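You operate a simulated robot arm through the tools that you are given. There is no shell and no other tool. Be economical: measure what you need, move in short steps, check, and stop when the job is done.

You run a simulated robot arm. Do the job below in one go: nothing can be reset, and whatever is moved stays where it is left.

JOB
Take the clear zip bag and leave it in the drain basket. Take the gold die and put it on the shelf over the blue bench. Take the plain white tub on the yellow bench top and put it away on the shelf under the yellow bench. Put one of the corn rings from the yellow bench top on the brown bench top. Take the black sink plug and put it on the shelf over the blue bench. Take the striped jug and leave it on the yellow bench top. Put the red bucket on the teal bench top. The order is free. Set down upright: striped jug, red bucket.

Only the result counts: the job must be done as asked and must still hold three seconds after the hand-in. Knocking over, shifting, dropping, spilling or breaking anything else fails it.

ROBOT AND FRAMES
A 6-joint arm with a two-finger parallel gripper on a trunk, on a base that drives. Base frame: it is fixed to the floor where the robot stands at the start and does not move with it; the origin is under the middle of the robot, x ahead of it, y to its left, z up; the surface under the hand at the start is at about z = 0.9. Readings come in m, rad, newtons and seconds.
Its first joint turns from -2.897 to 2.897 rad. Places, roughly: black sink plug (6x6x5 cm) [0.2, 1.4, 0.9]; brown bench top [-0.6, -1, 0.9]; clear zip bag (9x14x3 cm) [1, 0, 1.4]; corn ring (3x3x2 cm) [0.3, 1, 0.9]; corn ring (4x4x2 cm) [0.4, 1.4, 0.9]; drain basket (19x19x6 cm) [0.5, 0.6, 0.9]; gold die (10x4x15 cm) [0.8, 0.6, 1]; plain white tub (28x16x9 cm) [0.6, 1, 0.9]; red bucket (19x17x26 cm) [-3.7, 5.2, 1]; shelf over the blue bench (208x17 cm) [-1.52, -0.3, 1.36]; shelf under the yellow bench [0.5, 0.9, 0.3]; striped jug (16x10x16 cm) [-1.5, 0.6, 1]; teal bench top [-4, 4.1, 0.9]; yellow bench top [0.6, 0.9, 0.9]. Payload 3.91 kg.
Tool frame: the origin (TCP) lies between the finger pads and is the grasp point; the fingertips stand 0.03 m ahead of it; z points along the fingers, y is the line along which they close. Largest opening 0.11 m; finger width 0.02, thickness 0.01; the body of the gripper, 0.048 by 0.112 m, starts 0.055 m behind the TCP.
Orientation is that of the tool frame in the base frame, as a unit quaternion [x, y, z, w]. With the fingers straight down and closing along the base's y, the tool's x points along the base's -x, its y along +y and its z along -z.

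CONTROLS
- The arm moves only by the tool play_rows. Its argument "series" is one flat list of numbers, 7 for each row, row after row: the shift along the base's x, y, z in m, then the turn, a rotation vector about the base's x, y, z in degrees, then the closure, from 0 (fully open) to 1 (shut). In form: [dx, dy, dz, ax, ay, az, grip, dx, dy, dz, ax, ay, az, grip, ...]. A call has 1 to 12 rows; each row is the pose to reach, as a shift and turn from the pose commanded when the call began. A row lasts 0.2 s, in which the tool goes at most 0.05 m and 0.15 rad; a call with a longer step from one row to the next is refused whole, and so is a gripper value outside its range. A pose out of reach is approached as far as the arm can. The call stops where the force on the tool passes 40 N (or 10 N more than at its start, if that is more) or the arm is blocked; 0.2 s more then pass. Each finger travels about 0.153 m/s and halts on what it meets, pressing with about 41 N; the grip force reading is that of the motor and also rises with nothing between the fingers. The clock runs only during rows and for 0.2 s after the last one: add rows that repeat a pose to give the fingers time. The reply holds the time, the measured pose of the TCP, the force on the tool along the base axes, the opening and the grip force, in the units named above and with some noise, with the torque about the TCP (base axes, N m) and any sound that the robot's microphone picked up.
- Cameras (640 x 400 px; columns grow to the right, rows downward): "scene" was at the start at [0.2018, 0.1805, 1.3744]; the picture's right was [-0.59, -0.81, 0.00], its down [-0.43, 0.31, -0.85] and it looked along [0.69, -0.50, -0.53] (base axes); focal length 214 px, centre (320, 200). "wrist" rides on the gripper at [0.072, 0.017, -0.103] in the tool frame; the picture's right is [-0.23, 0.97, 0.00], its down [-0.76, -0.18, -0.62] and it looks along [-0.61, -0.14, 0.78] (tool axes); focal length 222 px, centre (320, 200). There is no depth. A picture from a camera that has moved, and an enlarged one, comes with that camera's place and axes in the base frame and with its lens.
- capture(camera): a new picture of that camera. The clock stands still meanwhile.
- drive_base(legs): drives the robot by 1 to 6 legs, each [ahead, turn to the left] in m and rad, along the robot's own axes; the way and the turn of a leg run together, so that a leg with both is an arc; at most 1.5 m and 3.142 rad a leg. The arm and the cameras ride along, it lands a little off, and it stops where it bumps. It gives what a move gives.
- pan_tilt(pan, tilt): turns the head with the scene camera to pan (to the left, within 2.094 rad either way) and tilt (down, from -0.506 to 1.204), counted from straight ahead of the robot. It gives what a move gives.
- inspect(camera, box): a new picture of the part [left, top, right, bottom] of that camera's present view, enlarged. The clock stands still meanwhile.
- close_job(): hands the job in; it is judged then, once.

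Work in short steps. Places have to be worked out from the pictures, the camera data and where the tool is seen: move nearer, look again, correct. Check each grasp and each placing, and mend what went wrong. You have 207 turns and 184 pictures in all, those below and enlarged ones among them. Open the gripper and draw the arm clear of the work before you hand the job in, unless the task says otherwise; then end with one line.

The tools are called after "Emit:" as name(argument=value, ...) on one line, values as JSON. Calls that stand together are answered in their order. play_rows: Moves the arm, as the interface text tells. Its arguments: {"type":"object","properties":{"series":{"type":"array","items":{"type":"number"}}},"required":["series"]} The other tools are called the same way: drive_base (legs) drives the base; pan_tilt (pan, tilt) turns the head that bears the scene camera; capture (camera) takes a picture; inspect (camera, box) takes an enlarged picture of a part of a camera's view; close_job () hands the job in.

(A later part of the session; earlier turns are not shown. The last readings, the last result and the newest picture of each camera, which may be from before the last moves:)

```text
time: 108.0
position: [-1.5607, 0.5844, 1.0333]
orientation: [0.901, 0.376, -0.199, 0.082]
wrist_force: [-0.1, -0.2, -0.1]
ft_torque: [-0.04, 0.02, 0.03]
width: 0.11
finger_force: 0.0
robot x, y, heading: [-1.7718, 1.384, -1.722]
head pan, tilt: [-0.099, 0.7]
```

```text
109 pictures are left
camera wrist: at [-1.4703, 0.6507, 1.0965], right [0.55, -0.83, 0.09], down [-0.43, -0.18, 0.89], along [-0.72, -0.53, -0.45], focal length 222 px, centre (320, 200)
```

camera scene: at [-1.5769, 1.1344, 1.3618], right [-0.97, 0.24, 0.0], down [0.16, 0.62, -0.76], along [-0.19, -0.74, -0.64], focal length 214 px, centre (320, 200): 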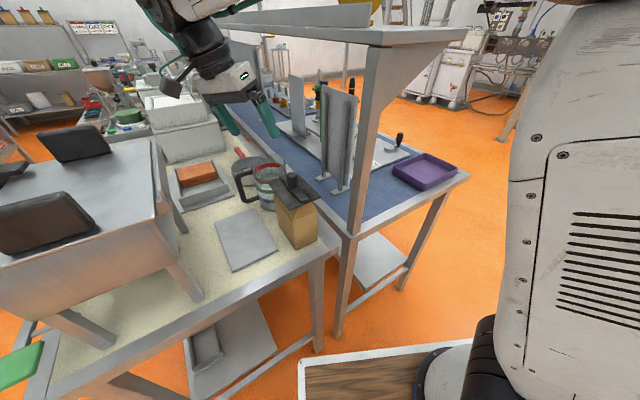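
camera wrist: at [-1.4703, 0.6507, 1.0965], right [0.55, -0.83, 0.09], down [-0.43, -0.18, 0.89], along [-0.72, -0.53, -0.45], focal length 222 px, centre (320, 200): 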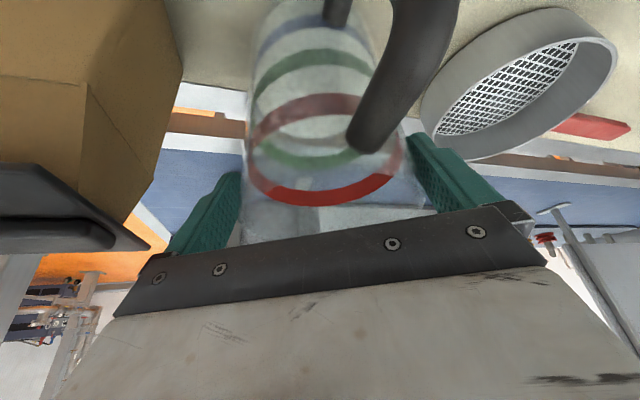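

No contact force; the jug is between the fingers. I close gently and check.

Emit:
play_rows(series=[0, 0, 0, 0, 0, 0, 0.3, 0, 0, 0, 0, 0, 0, 1, 0, 0, 0, 0, 0, 0, 1, 0, 0, 0, 0, 0, 0, 1])

Emit:
capture(camera="wrist")

Emit:
inspect(camera="scene", box=[180, 100, 340, 220])

```text
time: 109.0
position: [-1.5606, 0.5844, 1.0326]
orientation: [0.901, 0.376, -0.199, 0.082]
wrist_force: [1.0, -0.9, 3.7]
ft_torque: [0.13, 0.14, -0.03]
width: 0.0929
finger_force: 40.6
robot x, y, heading: [-1.7688, 1.3806, -1.717]
head pan, tilt: [-0.099, 0.7]
```

```text
108 pictures are left
camera wrist: at [-1.4702, 0.6507, 1.0966], right [0.55, -0.83, 0.09], down [-0.43, -0.18, 0.89], along [-0.72, -0.53, -0.45], focal length 222 px, centre (320, 200)
```

wrist: 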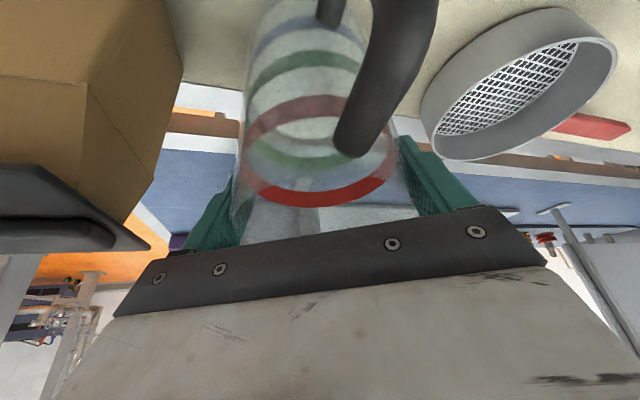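

```text
3.33 times, centred on (260, 160) of scene
camera zoom: at [-1.5768, 1.1342, 1.3618], right [-0.97, 0.24, 0.0], down [0.16, 0.62, -0.76], along [-0.19, -0.74, -0.64], focal length 715 px, centre (520, 333)
```

zoom: 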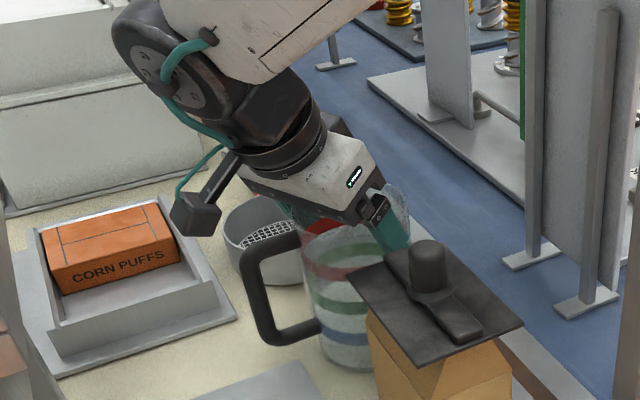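

Gripped (0.093 m, 40 N). I lift 6 cm straight up and check that it holds.

Emit:
play_rows(series=[0, 0, 0.02, 0, 0, 0, 1, 0, 0, 0.04, 0, 0, 0, 1, 0, 0, 0.07, 0, 0, 0, 1, 0, 0, 0.1, 0, 0, 0, 1])

Emit:
capture(camera="scene")

```text
time: 110.0
position: [-1.5629, 0.5859, 1.1353]
orientation: [0.901, 0.376, -0.199, 0.081]
wrist_force: [0.8, -0.8, -4.4]
ft_torque: [-0.01, 0.05, -0.01]
width: 0.0931
finger_force: 40.8
robot x, y, heading: [-1.7685, 1.3825, -1.715]
head pan, tilt: [-0.099, 0.7]
```

```text
106 pictures are left
camera scene: at [-1.5767, 1.1338, 1.3617], right [-0.97, 0.24, 0.0], down [0.16, 0.63, -0.76], along [-0.19, -0.74, -0.64], focal length 214 px, centre (320, 200)
```

scene: 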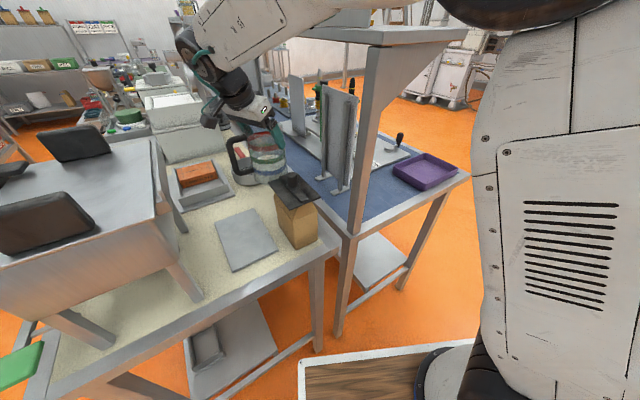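

It holds (≈0.45 kg). I raise further, as far as the arm goes, to clear the clip.

Emit:
play_rows(series=[0, 0, 0.03, 0, 0, 0, 1, 0, 0, 0.06, 0, 0, 0, 1, 0, 0, 0.09, 0, 0, 0, 1, 0, 0, 0.12, 0, 0, 0, 1])

Emit:
capture(camera="scene")

Emit:
capture(camera="wrist")

```text
time: 111.0
position: [-1.5595, 0.586, 1.2535]
orientation: [0.901, 0.377, -0.199, 0.082]
wrist_force: [0.2, -0.7, -3.1]
ft_torque: [0.05, 0.06, -0.02]
width: 0.0934
finger_force: 40.8
robot x, y, heading: [-1.7699, 1.3789, -1.716]
head pan, tilt: [-0.099, 0.7]
```

```text
105 pictures are left
camera scene: at [-1.5767, 1.1339, 1.3617], right [-0.97, 0.24, 0.0], down [0.16, 0.63, -0.76], along [-0.19, -0.74, -0.64], focal length 214 px, centre (320, 200)
```

scene: 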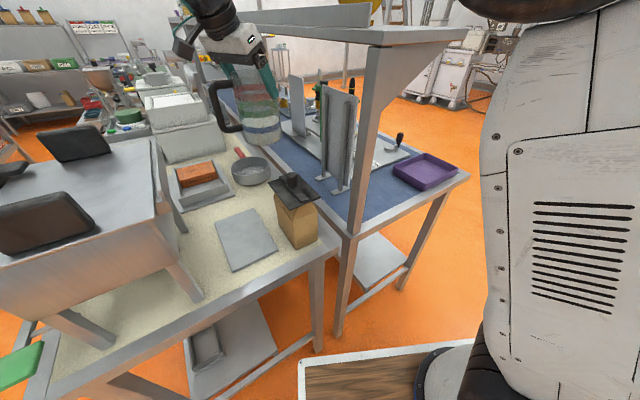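

```text
104 pictures are left
camera wrist: at [-1.4696, 0.6516, 1.3174], right [0.55, -0.83, 0.09], down [-0.43, -0.18, 0.89], along [-0.72, -0.52, -0.45], focal length 222 px, centre (320, 200)
```

wrist: 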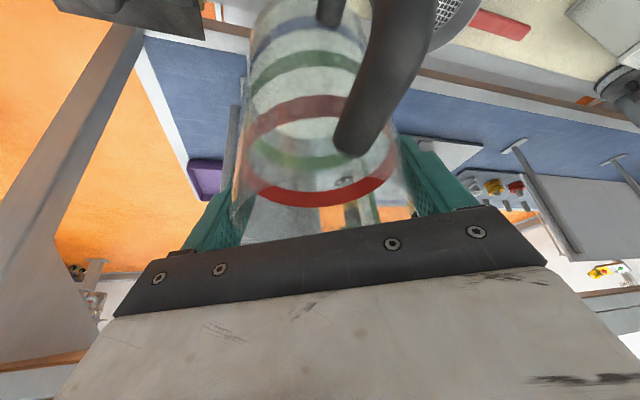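

It clears. I bring the jug closer to the robot and higher (z≈1.37), so it will pass over the bag filler when the base turns.

Emit:
play_rows(series=[0, 0.02, 0.04, 0, 0, 0, 1, 0, 0.05, 0.07, 0, 0, 0, 1, 0, 0.085, 0.09, 0, 0, 0, 1, 0.005, 0.125, 0.11, 0, 0, 0, 1, 0.01, 0.165, 0.12, 0, 0, 0, 1, 0.01, 0.195, 0.127, 0, 0, 0, 1])

Emit:
capture(camera="scene")

```text
time: 112.4
position: [-1.5491, 0.7808, 1.3793]
orientation: [0.902, 0.375, -0.199, 0.082]
wrist_force: [-0.8, 0.4, -3.3]
ft_torque: [0.02, 0.04, -0.04]
width: 0.0932
finger_force: 41.0
robot x, y, heading: [-1.7682, 1.3794, -1.713]
head pan, tilt: [-0.099, 0.7]
```

```text
103 pictures are left
camera scene: at [-1.5768, 1.1337, 1.3617], right [-0.97, 0.24, 0.0], down [0.16, 0.63, -0.76], along [-0.19, -0.74, -0.64], focal length 214 px, centre (320, 200)
```

scene: 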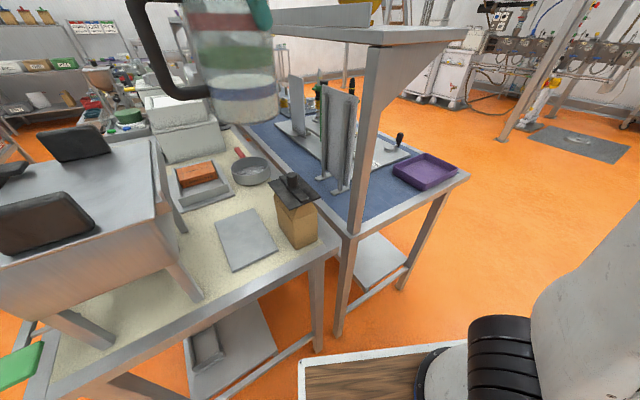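

Now I drive back: turn left 2.05 rad, go 1.27 m, turn right to face down the aisle.

Emit:
drive_base(legs=[[0, 2.053], [1.25, 0]])

Emit:
drive_base(legs=[[0, -1.571]])

Emit:
pan_tilt(pan=0.6, tilt=0.6)

Emit:
capture(camera="scene")

```text
time: 123.5
position: [-0.1788, 2.2358, 1.3784]
orientation: [0.158, 0.963, -0.035, 0.213]
wrist_force: [0.2, -0.4, -4.0]
ft_torque: [-0.03, -0.02, 0.01]
width: 0.0926
finger_force: 41.0
robot x, y, heading: [-0.6188, 1.7742, 0.308]
head pan, tilt: [-0.099, 0.7]
```

```text
time: 127.8
position: [-0.1773, 1.3105, 1.3782]
orientation: [0.805, 0.553, -0.179, 0.121]
wrist_force: [0.0, 0.6, -3.0]
ft_torque: [-0.01, 0.01, 0.01]
width: 0.0927
finger_force: 41.4
robot x, y, heading: [-0.6236, 1.7726, -1.306]
head pan, tilt: [-0.099, 0.7]
```

```text
time: 128.9
position: [-0.1785, 1.3111, 1.3791]
orientation: [0.805, 0.553, -0.178, 0.121]
wrist_force: [-0.3, -0.1, -3.1]
ft_torque: [0.0, 0.03, 0.03]
width: 0.0927
finger_force: 40.7
robot x, y, heading: [-0.6243, 1.7734, -1.301]
head pan, tilt: [0.6, 0.6]
```

```text
102 pictures are left
camera scene: at [-0.2935, 1.6499, 1.3703], right [-0.65, -0.76, 0.0], down [-0.43, 0.37, -0.82], along [0.63, -0.53, -0.57], focal length 214 px, centre (320, 200)
```

scene: 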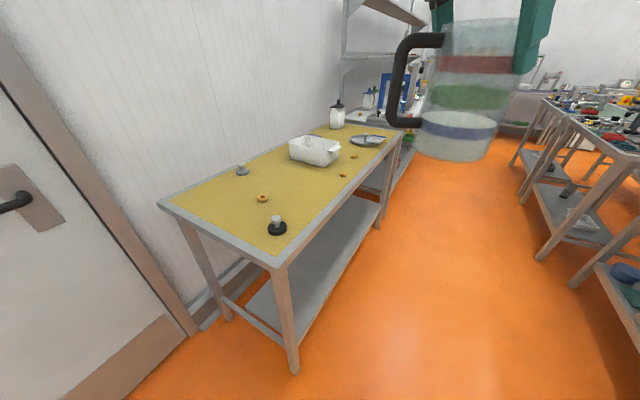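

Good view of the yellow bench. I straighten by 0.07 rad and drive 0.78 m along it.

Emit:
drive_base(legs=[[0, 0.07], [0.78, 0]])

Emit:
pan_tilt(pan=1.3, tilt=0.7)

Emit:
capture(camera="scene")

```text
time: 133.5
position: [0.1131, 0.6064, 1.3793]
orientation: [0.784, 0.582, -0.173, 0.127]
wrist_force: [0.2, 0.2, -3.4]
ft_torque: [-0.02, 0.03, 0.0]
width: 0.0929
finger_force: 41.0
robot x, y, heading: [-0.3616, 1.0394, -1.23]
head pan, tilt: [0.6, 0.6]
```

```text
time: 134.6
position: [0.1123, 0.6056, 1.3784]
orientation: [0.785, 0.581, -0.173, 0.128]
wrist_force: [-0.3, 1.2, -3.7]
ft_torque: [-0.02, 0.03, 0.03]
width: 0.0926
finger_force: 41.2
robot x, y, heading: [-0.3631, 1.0371, -1.232]
head pan, tilt: [1.3, 0.7]
```

```text
101 pictures are left
camera scene: at [-0.0132, 0.9945, 1.3617], right [0.07, -1.0, 0.0], down [-0.64, -0.04, -0.76], along [0.76, 0.05, -0.64], focal length 214 px, centre (320, 200)
```

scene: 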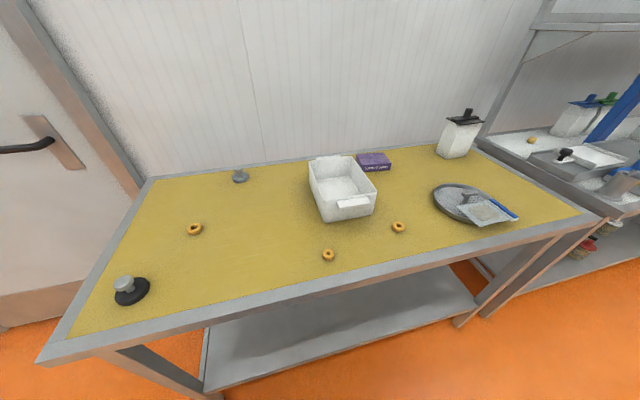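

I swing the jug along an arc over the free patch at about (0.335, 1.21), yawing with the arm.

Emit:
play_rows(series=[0.0168, 0.0455, 0, 0, 0, 4.6, 1, 0.0336, 0.091, 0, 0, 0, 9.2, 1, 0.0504, 0.1365, 0, 0, 0, 13.8, 1, 0.0672, 0.182, 0, 0, 0, 18.4, 1, 0.084, 0.2275, 0, 0, 0, 23, 1, 0.1008, 0.273, 0, 0, 0, 27.6, 1, 0.1176, 0.3185, 0, 0, 0, 32.2, 1, 0.1344, 0.364, 0, 0, 0, 36.8, 1, 0.1512, 0.4095, 0, 0, 0, 41.4, 1, 0.168, 0.455, 0, 0, 0, 46, 1, 0.1848, 0.5005, 0, 0, 0, 50.6, 1, 0.2016, 0.546, 0, 0, 0, 55, 1])

Emit:
play_rows(series=[0.01, 0.03, -0.03, 0, 0, 0, 1, 0.021, 0.06, -0.06, 0, 0, 0, 1, 0.021, 0.06, -0.1, 0, 0, 0, 1, 0.021, 0.06, -0.15, 0, 0, 0, 1, 0.021, 0.06, -0.2, 0, 0, 0, 1, 0.021, 0.06, -0.25, 0, 0, 0, 1, 0.021, 0.06, -0.29, 0, 0, 0, 1])

Emit:
capture(camera="scene")

Emit:
capture(camera="wrist")

```text
time: 137.0
position: [0.2409, 0.9721, 1.5134]
orientation: [0.54, 0.807, -0.024, 0.238]
wrist_force: [-0.5, 0.7, -2.3]
ft_torque: [-0.08, 0.05, 0.01]
width: 0.0926
finger_force: 40.9
out of reach, approached as far as the arm can: row 11, 12
robot x, y, heading: [-0.3604, 1.0349, -1.231]
head pan, tilt: [1.3, 0.7]
stopped in row 12: the arm was blocked; the commanded pose is now the measured one
```

```text
time: 138.8
position: [0.2699, 1.0362, 1.2495]
orientation: [0.544, 0.8, 0.002, 0.251]
wrist_force: [0.5, -0.1, -4.1]
ft_torque: [-0.08, 0.04, 0.0]
width: 0.0927
finger_force: 40.9
robot x, y, heading: [-0.3621, 1.0309, -1.234]
head pan, tilt: [1.3, 0.7]
stopped in row 7: the arm was blocked; the commanded pose is now the measured one
```

```text
100 pictures are left
camera scene: at [-0.0459, 0.9856, 1.3229], right [-0.06, -1.0, 0.0], down [-0.95, 0.06, -0.31], along [0.31, -0.02, -0.95], focal length 214 px, centre (320, 200)
```

scene: 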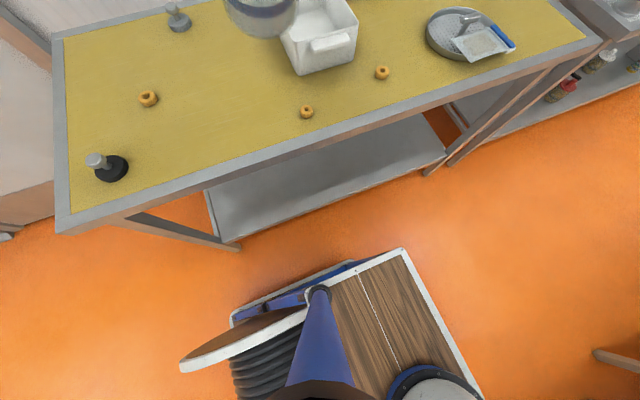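

```text
99 pictures are left
camera wrist: at [0.2237, 1.1352, 1.3151], right [0.91, 0.2, 0.36], down [-0.19, -0.57, 0.8], along [0.36, -0.8, -0.48], focal length 222 px, centre (320, 200)
```

wrist: 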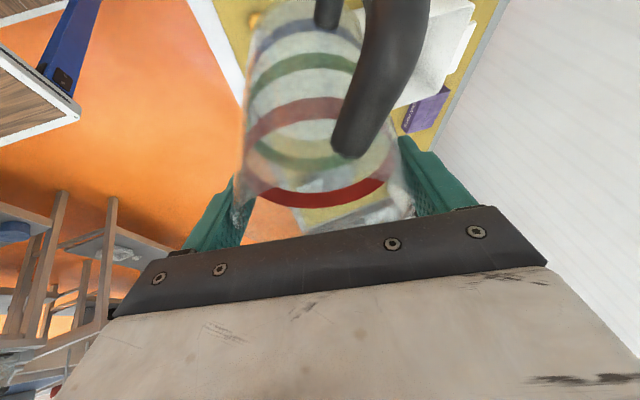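

The arm met the robot's own head (the scene camera got pushed down). I turn the head away to the right first.

Emit:
pan_tilt(pan=0.0, tilt=0.7)

Emit:
capture(camera="scene")

```text
time: 140.3
position: [0.2669, 1.0353, 1.2514]
orientation: [0.544, 0.8, 0.002, 0.252]
wrist_force: [-0.4, -0.1, -3.6]
ft_torque: [-0.04, 0.08, 0.0]
width: 0.0924
finger_force: 40.7
robot x, y, heading: [-0.3652, 1.0319, -1.237]
head pan, tilt: [0.0, 0.7]
```

```text
98 pictures are left
camera scene: at [-0.0499, 0.9685, 1.3231], right [-0.39, -0.92, 0.0], down [-0.87, 0.37, -0.32], along [0.29, -0.12, -0.95], focal length 214 px, centre (320, 200)
```

scene: 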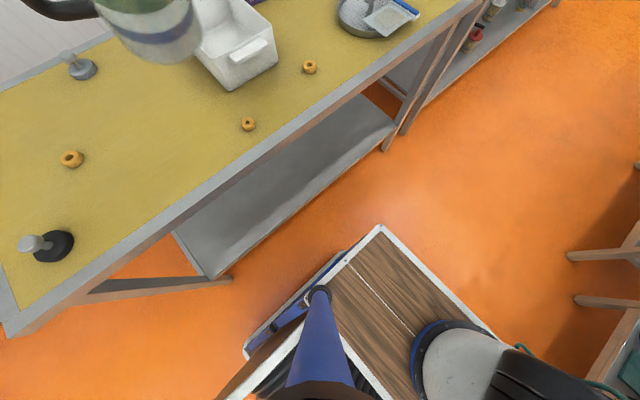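

The head mast stands at the robot's front-left, under this arm direction. I retrace: up, then back to the right, after which I'll turn the base instead.

Emit:
play_rows(series=[0, 0, 0.05, 0, 0, 0, 1, 0, 0, 0.1, 0, 0, 0, 1, 0, 0, 0.15, 0, 0, 0, 1, -0.01, -0.03, 0.18, 0, 0, 0, 1, -0.021, -0.06, 0.2, 0, 0, 0, 1, -0.035, -0.1, 0.2, 0, 0, -4, 1, -0.05, -0.145, 0.18, 0, 0, -9, 1, -0.065, -0.19, 0.17, 0, 0, -14, 1, -0.08, -0.235, 0.16, 0, 0, -18, 1, -0.1, -0.28, 0.15, 0, 0, -23, 1])

Emit:
capture(camera="scene")

```text
refused: row 7 steps farther than a row can; nothing moved
```

```text
97 pictures are left
camera scene: at [-0.0499, 0.9685, 1.3231], right [-0.39, -0.92, 0.0], down [-0.87, 0.37, -0.32], along [0.29, -0.12, -0.95], focal length 214 px, centre (320, 200)
```

scene: 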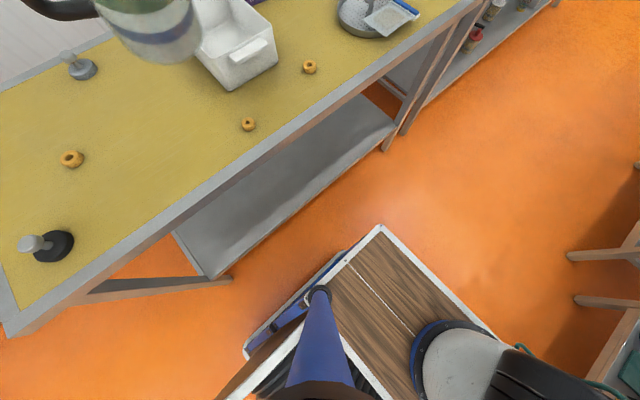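

One step was a touch too long; I repeat with shorter steps.

Emit:
play_rows(series=[0, 0, 0.05, 0, 0, 0, 1, 0, 0, 0.1, 0, 0, 0, 1, 0, 0, 0.15, 0, 0, 0, 1, -0.01, -0.03, 0.18, 0, 0, 0, 1, -0.021, -0.06, 0.2, 0, 0, 0, 1, -0.035, -0.1, 0.2, 0, 0, -4, 1, -0.05, -0.145, 0.19, 0, 0, -9, 1, -0.065, -0.19, 0.18, 0, 0, -14, 1, -0.08, -0.235, 0.17, 0, 0, -18, 1, -0.096, -0.28, 0.16, 0, 0, -23, 1])

Emit:
capture(camera="scene")

```text
time: 142.5
position: [0.1733, 0.7563, 1.402]
orientation: [0.693, 0.677, -0.053, 0.244]
wrist_force: [-0.3, 0.2, -3.7]
ft_torque: [-0.08, 0.04, 0.02]
width: 0.0925
finger_force: 40.8
robot x, y, heading: [-0.361, 1.0341, -1.232]
head pan, tilt: [0.0, 0.7]
```

```text
96 pictures are left
camera scene: at [-0.0697, 0.909, 1.3617], right [-0.94, -0.33, 0.0], down [-0.21, 0.61, -0.77], along [0.25, -0.72, -0.64], focal length 214 px, centre (320, 200)
```

scene: 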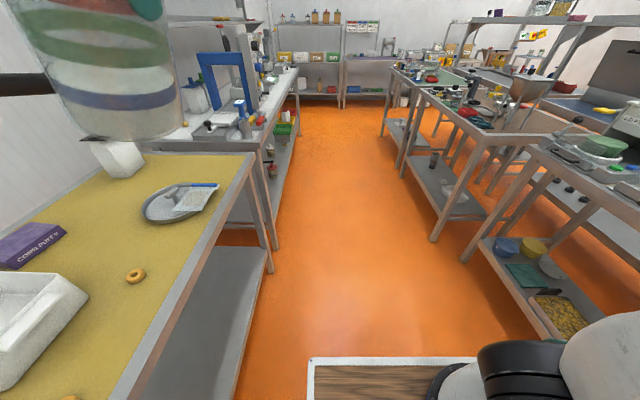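

The head is free again and the jug still held. Now I turn the base left 1.23 rad to heading ≈0, keeping the mast out of the arm's way.

Emit:
drive_base(legs=[[0, 1.23]])

Emit:
pan_tilt(pan=0.1, tilt=0.6)

Emit:
capture(camera="scene")

```text
time: 146.0
position: [0.0725, 1.4545, 1.4013]
orientation: [0.168, 0.954, 0.099, 0.229]
wrist_force: [0.2, 0.0, -3.6]
ft_torque: [-0.1, 0.0, 0.03]
width: 0.0927
finger_force: 41.1
robot x, y, heading: [-0.3627, 1.0356, 0.013]
head pan, tilt: [0.0, 0.7]
```

```text
time: 146.7
position: [0.0724, 1.4543, 1.403]
orientation: [0.167, 0.954, 0.1, 0.228]
wrist_force: [-0.1, 0.2, -3.5]
ft_torque: [-0.11, 0.02, 0.03]
width: 0.0926
finger_force: 40.6
robot x, y, heading: [-0.3605, 1.0358, 0.012]
head pan, tilt: [0.099, 0.6]
```

```text
95 pictures are left
camera scene: at [-0.1482, 1.2802, 1.3703], right [0.11, -0.99, 0.0], down [-0.56, -0.06, -0.82], along [0.82, 0.09, -0.57], focal length 214 px, centre (320, 200)
```

scene: 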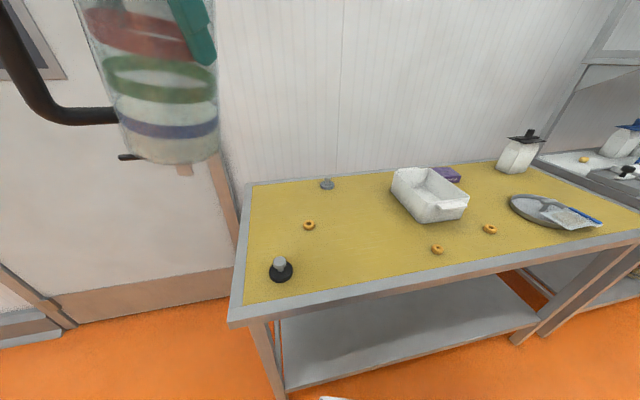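

I level the jug (−15°, +4°) and move it over the free patch.

Emit:
play_rows(series=[0.033, -0.03, 0, -5, 1.3, 0, 1, 0.066, -0.06, 0, -10, 2.6, 0, 1, 0.099, -0.09, 0, -15, 3.95, 0, 1, 0.132, -0.12, 0, -15, 3.95, 0, 1, 0.165, -0.15, -0.01, -15, 3.95, 0, 1, 0.198, -0.18, -0.025, -15, 3.95, 0, 1, 0.231, -0.21, -0.045, -15, 3.95, 0, 1, 0.263, -0.24, -0.065, -15, 3.95, 0, 1, 0.263, -0.24, -0.11, -15, 3.95, 0, 1, 0.263, -0.24, -0.16, -15, 3.95, 0, 1, 0.263, -0.24, -0.21, -15, 3.95, 0, 1])

Emit:
capture(camera="scene")

Emit:
capture(camera="wrist")

```text
time: 149.1
position: [0.336, 1.213, 1.1929]
orientation: [0.14, 0.966, -0.033, 0.217]
wrist_force: [-1.4, 0.0, -2.7]
ft_torque: [-0.02, -0.04, 0.04]
width: 0.0924
finger_force: 41.4
robot x, y, heading: [-0.3641, 1.0338, 0.011]
head pan, tilt: [0.099, 0.6]
```

```text
94 pictures are left
camera scene: at [-0.1484, 1.28, 1.3704], right [0.11, -0.99, 0.0], down [-0.56, -0.06, -0.83], along [0.82, 0.09, -0.56], focal length 214 px, centre (320, 200)
```

scene: 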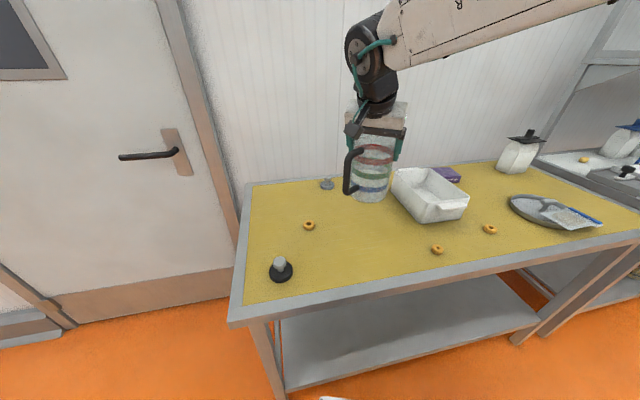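

```text
93 pictures are left
camera wrist: at [0.2364, 1.2616, 1.2556], right [0.47, 0.88, 0.1], down [0.35, -0.29, 0.89], along [0.81, -0.39, -0.45], focal length 222 px, centre (320, 200)
```

wrist: 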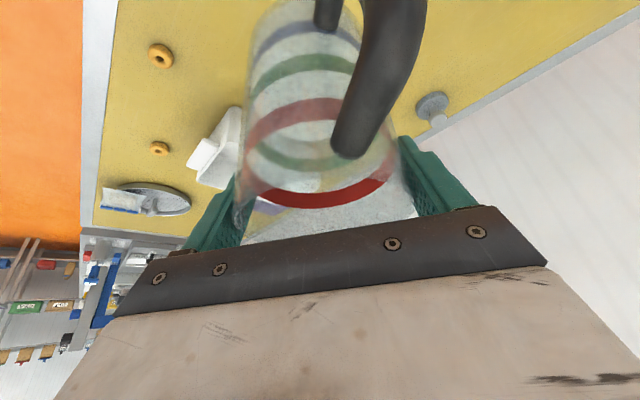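

The jug is upright above the free patch. I lower it, slowly at the end.

Emit:
play_rows(series=[0, 0, -0.05, 0, 0, 0, 1, 0, 0, -0.1, 0, 0, 0, 1, 0, 0, -0.13, 0, 0, 0, 1, 0, 0, -0.145, 0, 0, 0, 1, 0, 0, -0.15, 0, 0, 0, 1])

Emit:
inspect(camera="scene", box=[240, 100, 480, 260])

```text
time: 150.2
position: [0.3381, 1.2123, 1.0421]
orientation: [0.139, 0.966, -0.032, 0.216]
wrist_force: [0.5, 0.7, -3.5]
ft_torque: [-0.06, 0.03, 0.03]
width: 0.0923
finger_force: 41.0
robot x, y, heading: [-0.3664, 1.0354, 0.012]
head pan, tilt: [0.099, 0.6]
```

```text
2.50 times, centred on (360, 180) of scene
camera zoom: at [-0.1482, 1.2801, 1.3704], right [0.11, -0.99, 0.0], down [-0.56, -0.06, -0.82], along [0.82, 0.09, -0.57], focal length 536 px, centre (220, 250)
```

zoom: 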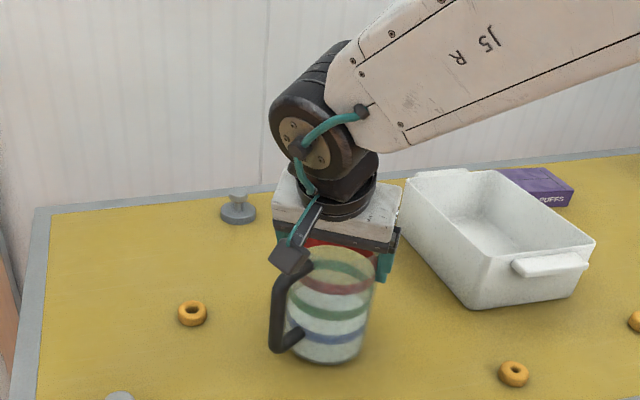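

Emit:
play_rows(series=[0, 0, -0.004, 0, 0, 0, 1, 0, 0, -0.007, 0, 0, 0, 1])

Emit:
play_rows(series=[0, 0, -0.003, 0, 0, 0, 1, 0, 0, -0.005, 0, 0, 0, 1])

```text
time: 150.8
position: [0.3362, 1.2136, 1.0354]
orientation: [0.139, 0.966, -0.032, 0.216]
wrist_force: [0.5, 0.4, -2.1]
ft_torque: [-0.01, -0.05, -0.01]
width: 0.0923
finger_force: 41.1
robot x, y, heading: [-0.361, 1.0366, 0.019]
head pan, tilt: [0.099, 0.6]
```

```text
time: 151.4
position: [0.3372, 1.2151, 1.0321]
orientation: [0.139, 0.965, -0.031, 0.218]
wrist_force: [1.2, 0.7, 19.2]
ft_torque: [-0.19, 0.47, -0.05]
width: 0.0927
finger_force: 41.0
robot x, y, heading: [-0.3649, 1.036, 0.015]
head pan, tilt: [0.099, 0.6]
```

The jug is on the bench (19 N). I ease up 2 mm and open.

Emit:
play_rows(series=[0, 0, 0.003, 0, 0, 0, 1, 0, 0, 0.003, 0, 0, 0, 0.5, 0, 0, 0.003, 0, 0, 0, 0, 0, 0, 0.003, 0, 0, 0, 0])

Emit:
capture(camera="wrist")

Emit:
inspect(camera="scene", box=[240, 100, 480, 260])

```text
time: 152.4
position: [0.3371, 1.2143, 1.0335]
orientation: [0.139, 0.966, -0.032, 0.216]
wrist_force: [-0.2, -0.6, 0.1]
ft_torque: [0.01, 0.0, -0.01]
width: 0.1098
finger_force: 0.1
robot x, y, heading: [-0.3624, 1.0367, 0.018]
head pan, tilt: [0.099, 0.6]
```

```text
91 pictures are left
camera wrist: at [0.2369, 1.2624, 1.0965], right [0.47, 0.88, 0.1], down [0.36, -0.29, 0.89], along [0.81, -0.39, -0.45], focal length 222 px, centre (320, 200)
```

wrist: 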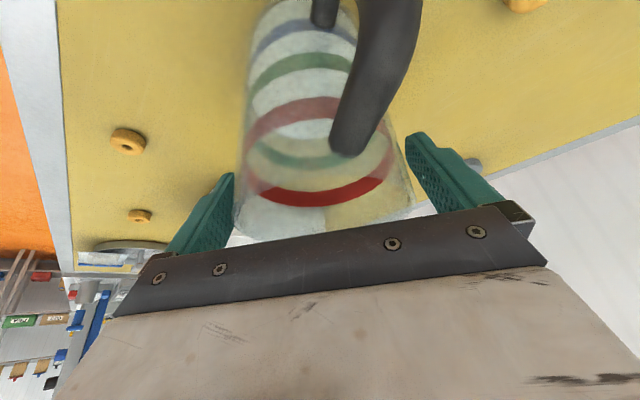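

```text
2.50 times, centred on (360, 180) of scene
camera zoom: at [-0.1483, 1.2801, 1.3704], right [0.11, -0.99, 0.0], down [-0.56, -0.06, -0.83], along [0.82, 0.09, -0.56], focal length 536 px, centre (220, 250)
```

zoom: 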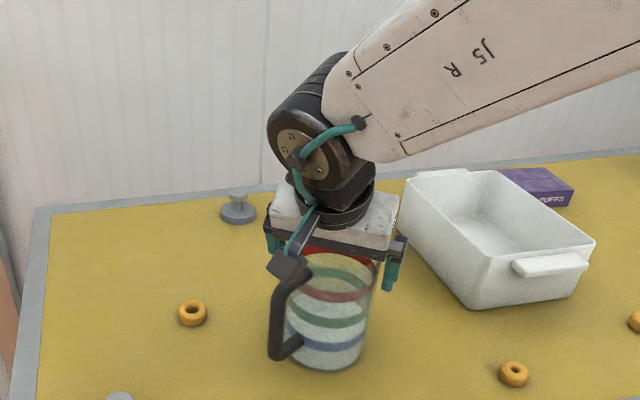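

The jug stands upright. I raise the gripper straight up.

Emit:
play_rows(series=[0, 0, 0.03, 0, 0, 0, 0, 0, 0, 0.07, 0, 0, 0, 0, 0, 0, 0.12, 0, 0, 0, 0, 0, 0, 0.17, 0, 0, 0, 0])

Emit:
pan_tilt(pan=0.2, tilt=0.7)

Emit:
capture(camera="scene")

Emit:
capture(camera="wrist")

```text
time: 153.4
position: [0.3365, 1.2183, 1.2064]
orientation: [0.139, 0.966, -0.032, 0.216]
wrist_force: [0.5, 0.2, -1.2]
ft_torque: [-0.03, 0.02, 0.01]
width: 0.11
finger_force: 0.1
robot x, y, heading: [-0.3627, 1.0318, 0.014]
head pan, tilt: [0.099, 0.6]
```

```text
time: 154.1
position: [0.3361, 1.2177, 1.205]
orientation: [0.14, 0.966, -0.033, 0.216]
wrist_force: [-0.9, 0.1, -0.6]
ft_torque: [0.0, 0.01, 0.05]
width: 0.11
finger_force: 0.0
robot x, y, heading: [-0.3654, 1.0376, 0.015]
head pan, tilt: [0.201, 0.7]
```

```text
89 pictures are left
camera scene: at [-0.1531, 1.2881, 1.3618], right [0.21, -0.98, 0.0], down [-0.63, -0.14, -0.77], along [0.75, 0.16, -0.64], focal length 214 px, centre (320, 200)
```

scene: 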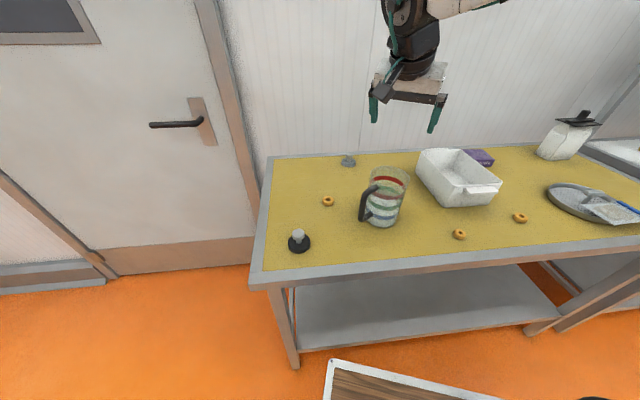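

```text
88 pictures are left
camera wrist: at [0.2361, 1.2658, 1.2682], right [0.47, 0.88, 0.1], down [0.36, -0.29, 0.89], along [0.81, -0.39, -0.45], focal length 222 px, centre (320, 200)
```

wrist: 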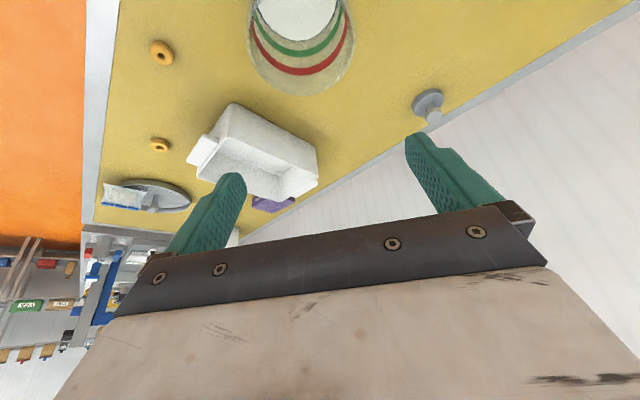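

The jug is placed. Next is the black plug; I zoom in on it.

Emit:
inspect(camera="scene", box=[260, 200, 360, 270])

```text
5.71 times, centred on (310, 235) of scene
camera zoom: at [-0.1531, 1.2881, 1.3618], right [0.21, -0.98, 0.0], down [-0.63, -0.14, -0.77], along [0.75, 0.16, -0.64], focal length 1226 px, centre (377, 0)
```

zoom: 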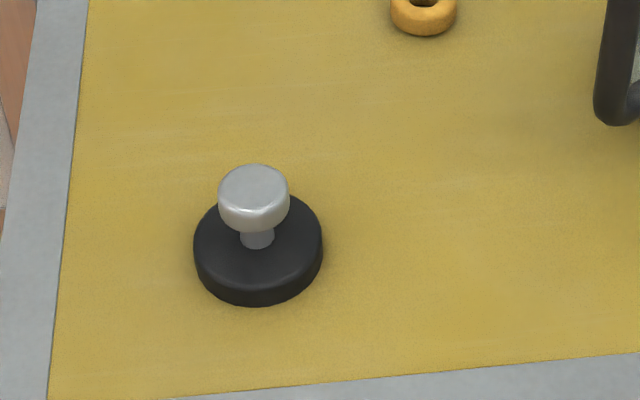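

The plug's knob (≈3.4 cm) is centred at (0.192, 1.417), z≈0.94. I yaw the tool +52° and move above it, staying high over the jug.

Emit:
play_rows(series=[-0.02, 0.02, 0, 0, 0, 7, 0, -0.045, 0.04, 0, 0, 0, 14, 0, -0.07, 0.06, 0, 0, 0, 21, 0, -0.095, 0.08, 0, 0, 0, 28, 0, -0.12, 0.1, 0, 0, 0, 35, 0, -0.145, 0.12, 0, 0, 0, 42, 0, -0.17, 0.14, 0, 0, 0, 49, 0, -0.19, 0.16, -0.02, 0, 0, 52, 0])

Emit:
play_rows(series=[0, 0, -0.04, 5.7, -8.2, 0, 0, 0, 0.005, -0.08, 5.7, -8.2, 0, 0, 0, 0.007, -0.12, 5.7, -8.2, 0, 0])

Emit:
capture(camera="wrist")

Emit:
capture(camera="scene")

```text
time: 155.9
position: [0.1384, 1.3768, 1.1857]
orientation: [-0.283, 0.931, 0.053, 0.222]
wrist_force: [-1.1, 0.2, -0.4]
ft_torque: [0.01, -0.01, 0.01]
width: 0.1099
finger_force: 0.1
out of reach, approached as far as the arm can: row 5, 6, 7, 8
robot x, y, heading: [-0.3628, 1.0353, 0.016]
head pan, tilt: [0.201, 0.7]
```

```text
refused: row 1 steps farther than a row can; nothing moved
```

```text
86 pictures are left
camera wrist: at [0.0365, 1.3318, 1.2463], right [-0.37, 0.93, 0.08], down [0.42, 0.1, 0.9], along [0.83, 0.36, -0.43], focal length 222 px, centre (320, 200)
```

wrist: 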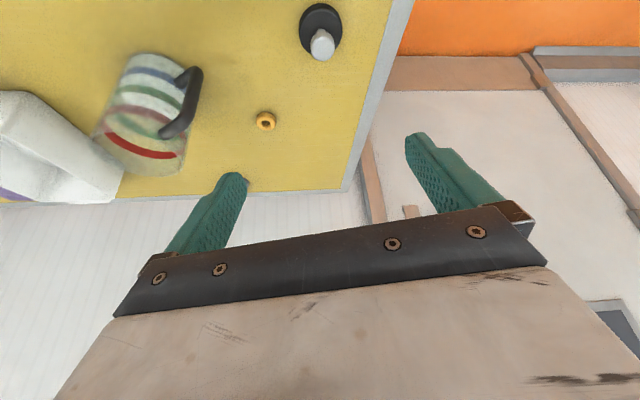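

```text
85 pictures are left
camera scene: at [-0.153, 1.2883, 1.3617], right [0.21, -0.98, 0.0], down [-0.63, -0.14, -0.76], along [0.75, 0.16, -0.64], focal length 214 px, centre (320, 200)
```

scene: 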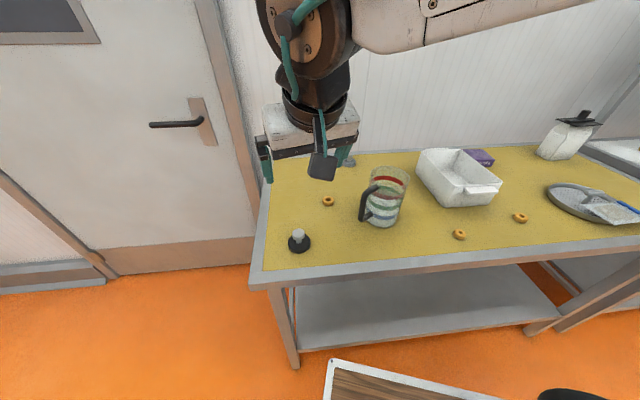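

Both cameras agree on the knob at (0.188, 1.417). I pitch up 8° and descend to 8 cm before the grasp.

Emit:
play_rows(series=[0.003, 0.005, -0.04, 2, -3.5, 0, 0, 0.006, 0.01, -0.08, 4, -7, 0, 0, 0.011, 0.015, -0.125, 4, -7, 0, 0, 0.011, 0.017, -0.17, 4, -7, 0, 0])

Emit:
capture(camera="wrist")

```text
time: 156.9
position: [0.1491, 1.3919, 1.0139]
orientation: [-0.294, 0.912, 0.08, 0.276]
wrist_force: [0.8, -0.2, 0.3]
ft_torque: [-0.01, 0.01, 0.01]
width: 0.11
finger_force: 0.1
robot x, y, heading: [-0.3623, 1.0372, 0.013]
head pan, tilt: [0.201, 0.7]
```

```text
84 pictures are left
camera wrist: at [0.0436, 1.3395, 1.0607], right [-0.41, 0.9, 0.11], down [0.33, 0.04, 0.94], along [0.85, 0.42, -0.32], focal length 222 px, centre (320, 200)
```

wrist: 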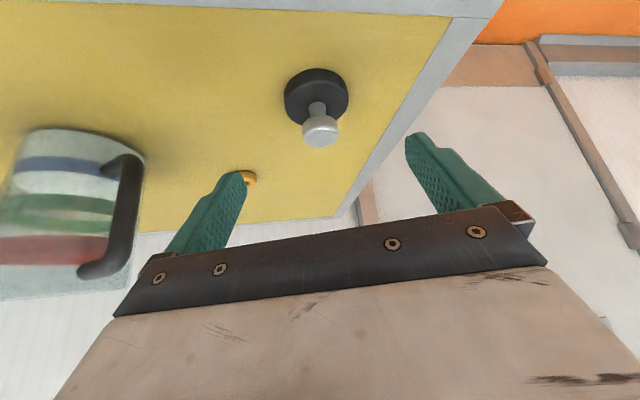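

Aligned; I advance to the knob and close.

Emit:
play_rows(series=[0.02, 0.013, -0.032, 0, 0, 0, 0, 0.039, 0.025, -0.063, 0, 0, 0, 0, 0.039, 0.025, -0.063, 0, 0, 0, 0.5, 0.039, 0.025, -0.063, 0, 0, 0, 1, 0.039, 0.025, -0.063, 0, 0, 0, 1, 0.039, 0.025, -0.063, 0, 0, 0, 1])

Emit:
capture(camera="wrist")

```text
time: 158.3
position: [0.1902, 1.4195, 0.9513]
orientation: [-0.294, 0.912, 0.08, 0.276]
wrist_force: [-0.8, 0.6, 0.2]
ft_torque: [0.02, -0.03, 0.0]
width: 0.0304
finger_force: 41.9
robot x, y, heading: [-0.3626, 1.034, 0.013]
head pan, tilt: [0.201, 0.7]
```

```text
83 pictures are left
camera wrist: at [0.0851, 1.366, 0.9982], right [-0.41, 0.91, 0.11], down [0.33, 0.04, 0.94], along [0.85, 0.42, -0.32], focal length 222 px, centre (320, 200)
```

wrist: 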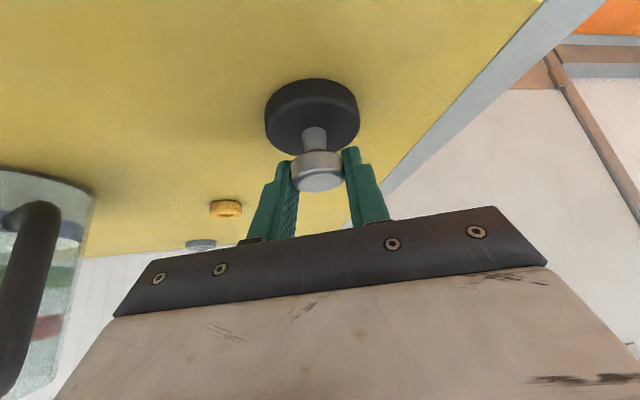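

The plug is held. I lift it straight up.

Emit:
play_rows(series=[0, 0, 0.04, 0, 0, 0, 1, 0, 0, 0.09, 0, 0, 0, 1, 0, 0, 0.14, 0, 0, 0, 1, 0, 0, 0.19, 0, 0, 0, 1, 0, 0, 0.24, 0, 0, 0, 1, 0, 0, 0.29, 0, 0, 0, 1, 0, 0, 0.34, 0, 0, 0, 1, 0, 0, 0.39, 0, 0, 0, 1, 0, 0, 0.44, 0, 0, 0, 1, 0, 0, 0.5, 0, 0, 0, 1])

Emit:
capture(camera="wrist")

```text
refused: row 10 steps farther than a row can; nothing moved
```

```text
82 pictures are left
camera wrist: at [0.0851, 1.366, 0.9982], right [-0.41, 0.91, 0.11], down [0.33, 0.04, 0.94], along [0.85, 0.42, -0.32], focal length 222 px, centre (320, 200)
```

wrist: 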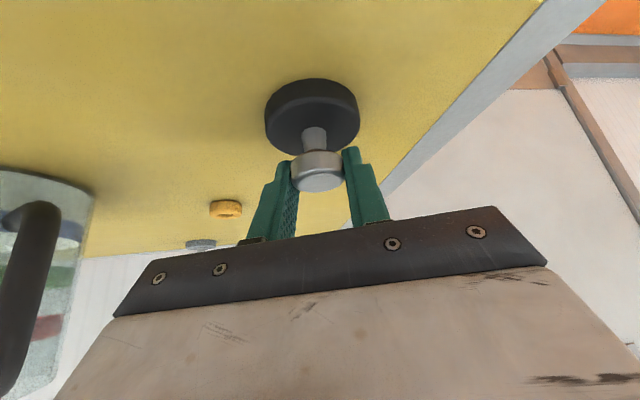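

Same lift with a shorter last step.

Emit:
play_rows(series=[0, 0, 0.04, 0, 0, 0, 1, 0, 0, 0.09, 0, 0, 0, 1, 0, 0, 0.14, 0, 0, 0, 1, 0, 0, 0.19, 0, 0, 0, 1, 0, 0, 0.24, 0, 0, 0, 1, 0, 0, 0.29, 0, 0, 0, 1, 0, 0, 0.34, 0, 0, 0, 1, 0, 0, 0.39, 0, 0, 0, 1, 0, 0, 0.44, 0, 0, 0, 1, 0, 0, 0.49, 0, 0, 0, 1])

Emit:
capture(camera="wrist")

```text
time: 160.5
position: [0.179, 1.4257, 1.4362]
orientation: [-0.29, 0.911, 0.069, 0.284]
wrist_force: [1.2, 0.5, -0.6]
ft_torque: [0.04, 0.0, -0.02]
width: 0.0302
finger_force: 41.0
out of reach, approached as far as the arm can: row 8, 9, 10
robot x, y, heading: [-0.3593, 1.0353, 0.011]
head pan, tilt: [0.201, 0.7]
```

```text
81 pictures are left
camera wrist: at [0.0717, 1.3752, 1.482], right [-0.4, 0.91, 0.09], down [0.31, 0.04, 0.95], along [0.86, 0.41, -0.3], focal length 222 px, centre (320, 200)
```

wrist: 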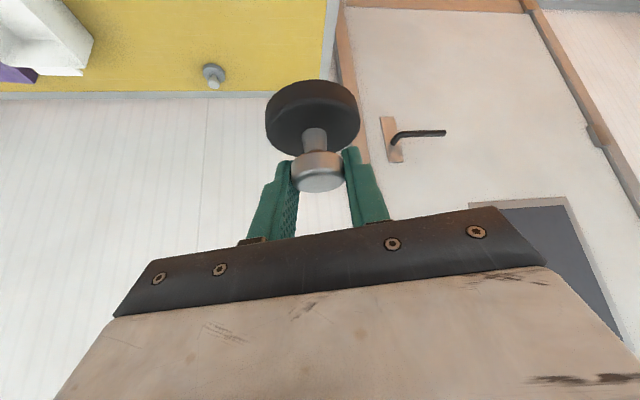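

Now the drive back to the shelf end: first up the aisle.

Emit:
drive_base(legs=[[0, 1.91], [0.8, 0]])

```text
time: 169.3
position: [-1.1881, 2.16, 1.4355]
orientation: [0.912, -0.286, -0.273, -0.107]
wrist_force: [-0.8, -0.6, -0.8]
ft_torque: [0.01, 0.02, -0.01]
width: 0.0303
finger_force: 40.8
robot x, y, heading: [-0.6343, 1.7811, 1.933]
head pan, tilt: [0.201, 0.7]
```

On line (n≈0, L'≈1.89). Now turn left and drive along the bench ends.

Emit:
drive_base(legs=[[0, 1.549], [1.2, 0]])

Emit:
pan_tilt(pan=-0.2, tilt=0.4)

```text
time: 179.2
position: [-2.1262, 0.8061, 1.4371]
orientation: [0.842, 0.453, -0.266, 0.121]
wrist_force: [0.3, -0.1, -0.6]
ft_torque: [0.0, 0.0, 0.01]
width: 0.0305
finger_force: 41.0
robot x, y, heading: [-1.7666, 1.3704, -2.758]
head pan, tilt: [0.201, 0.7]
```

```text
time: 180.1
position: [-2.1286, 0.8076, 1.4374]
orientation: [0.843, 0.452, -0.267, 0.12]
wrist_force: [0.6, -0.2, -0.8]
ft_torque: [0.02, 0.03, -0.02]
width: 0.0303
finger_force: 41.3
robot x, y, heading: [-1.7635, 1.3675, -2.754]
head pan, tilt: [-0.201, 0.4]
```

Now I turn +0.47 rad to bring the plug above the shelf end, and look.

Emit:
drive_base(legs=[[0, 0.473]])

Emit:
capture(camera="wrist")

Emit:
capture(camera="scene")

```text
time: 181.8
position: [-1.8228, 0.7041, 1.4365]
orientation: [0.707, 0.643, -0.23, 0.182]
wrist_force: [0.8, 0.9, -1.1]
ft_torque: [0.01, 0.04, 0.02]
width: 0.0302
finger_force: 41.2
robot x, y, heading: [-1.7636, 1.3692, -2.263]
head pan, tilt: [-0.201, 0.4]
```

```text
80 pictures are left
camera wrist: at [-1.7908, 0.8194, 1.4817], right [0.95, -0.29, 0.09], down [-0.17, -0.27, 0.95], along [-0.25, -0.92, -0.3], focal length 222 px, centre (320, 200)
```

wrist: 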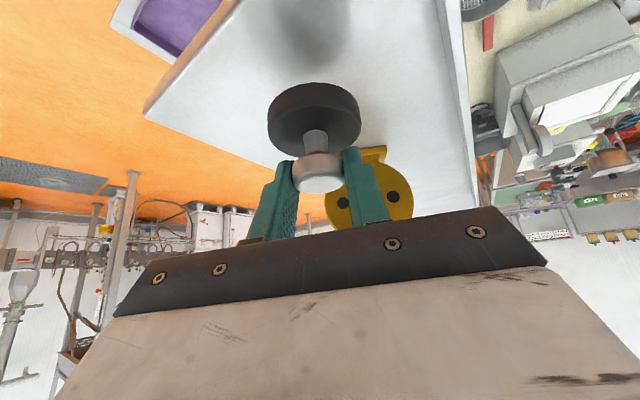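

```text
79 pictures are left
camera scene: at [-1.7421, 1.0582, 1.3886], right [-0.62, 0.78, 0.0], down [0.3, 0.24, -0.92], along [-0.72, -0.57, -0.39], focal length 214 px, centre (320, 200)
```

scene: 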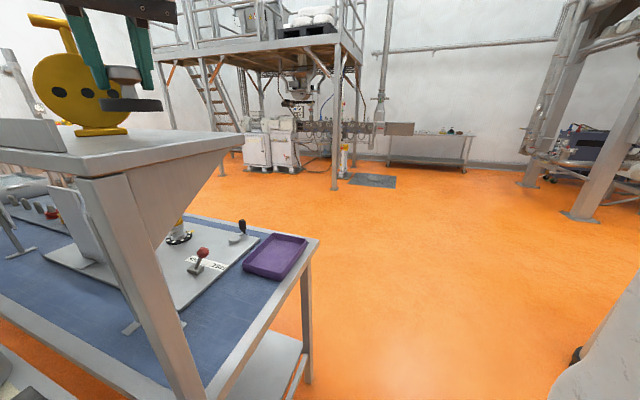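

The plug is over the shelf with its shadow beneath. I move it 2 cm further in and lower to the expected contact at z≈1.404.

Emit:
play_rows(series=[-0.007, -0.024, 0, 0, 0, 0, 1, -0.007, -0.024, -0.015, 0, 0, 0, 1, -0.007, -0.024, -0.024, 0, 0, 0, 1, -0.007, -0.024, -0.03, 0, 0, 0, 1])

Emit:
play_rows(series=[0, 0, -0.003, 0, 0, 0, 1, 0, 0, -0.005, 0, 0, 0, 1])

Emit:
capture(camera="wrist")

```text
time: 182.8
position: [-1.8289, 0.6781, 1.4065]
orientation: [0.708, 0.642, -0.234, 0.18]
wrist_force: [-0.5, 0.2, -0.4]
ft_torque: [0.02, 0.0, 0.0]
width: 0.0303
finger_force: 40.8
out of reach, approached as far as the arm can: row 1
robot x, y, heading: [-1.7674, 1.3694, -2.269]
head pan, tilt: [-0.201, 0.4]
```

```text
time: 183.4
position: [-1.8304, 0.6789, 1.4014]
orientation: [0.709, 0.641, -0.233, 0.18]
wrist_force: [-0.1, 0.0, 3.1]
ft_torque: [0.11, -0.05, -0.02]
width: 0.0303
finger_force: 40.5
robot x, y, heading: [-1.7653, 1.3677, -2.271]
head pan, tilt: [-0.201, 0.4]
```

```text
78 pictures are left
camera wrist: at [-1.7967, 0.7953, 1.4459], right [0.95, -0.3, 0.09], down [-0.17, -0.26, 0.95], along [-0.26, -0.92, -0.3], focal length 222 px, centre (320, 200)
```

wrist: 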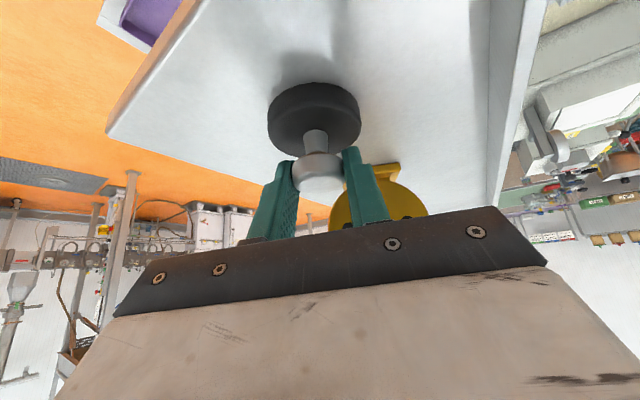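

Contact felt. I press 1.5 mm more, open, and back off along the tool axis.

Emit:
play_rows(series=[0, 0, -0.0015, 0, 0, 0, 1, 0, 0, 0, 0, 0, 0, 0.6, 0, 0, 0, 0, 0, 0, 0.2, 0, 0, 0, 0, 0, 0, 0.2, 0.002, 0.02, 0.03, 0, 0, 0, 0.2, 0.005, 0.04, 0.06, 0, 0, 0, 0.2, 0.007, 0.06, 0.09, 0, 0, 0, 0.2])

Emit:
capture(camera="wrist")

Emit:
capture(camera="scene")

```text
time: 185.1
position: [-1.825, 0.7371, 1.4904]
orientation: [0.708, 0.642, -0.229, 0.181]
wrist_force: [0.2, -0.1, -0.8]
ft_torque: [0.0, -0.01, 0.0]
width: 0.0882
finger_force: 0.0
robot x, y, heading: [-1.7654, 1.3658, -2.27]
head pan, tilt: [-0.201, 0.4]
```

```text
77 pictures are left
camera wrist: at [-1.7921, 0.8528, 1.5362], right [0.95, -0.29, 0.09], down [-0.17, -0.27, 0.95], along [-0.26, -0.92, -0.3], focal length 222 px, centre (320, 200)
```

wrist: 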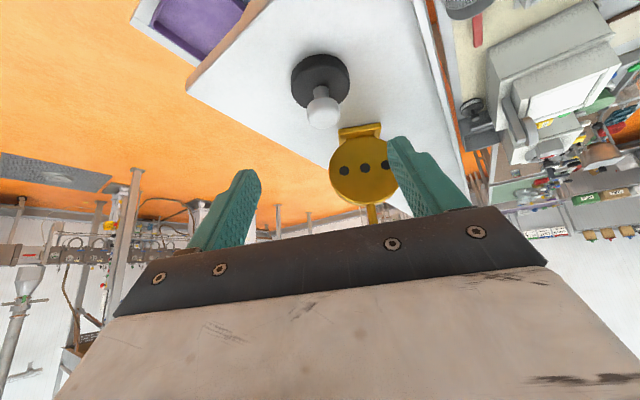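

```text
76 pictures are left
camera scene: at [-1.7421, 1.058, 1.3885], right [-0.62, 0.78, 0.0], down [0.3, 0.24, -0.92], along [-0.72, -0.57, -0.39], focal length 214 px, centre (320, 200)
```

scene: 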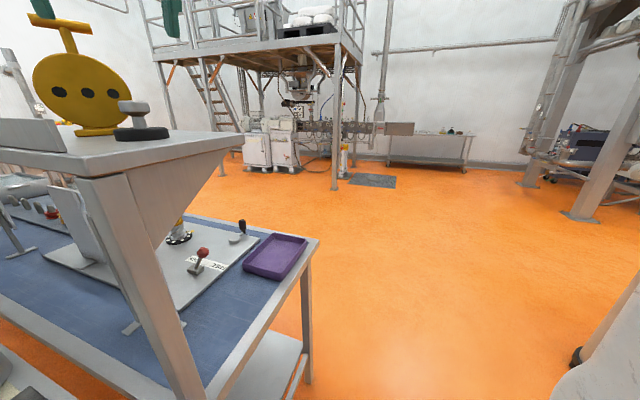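

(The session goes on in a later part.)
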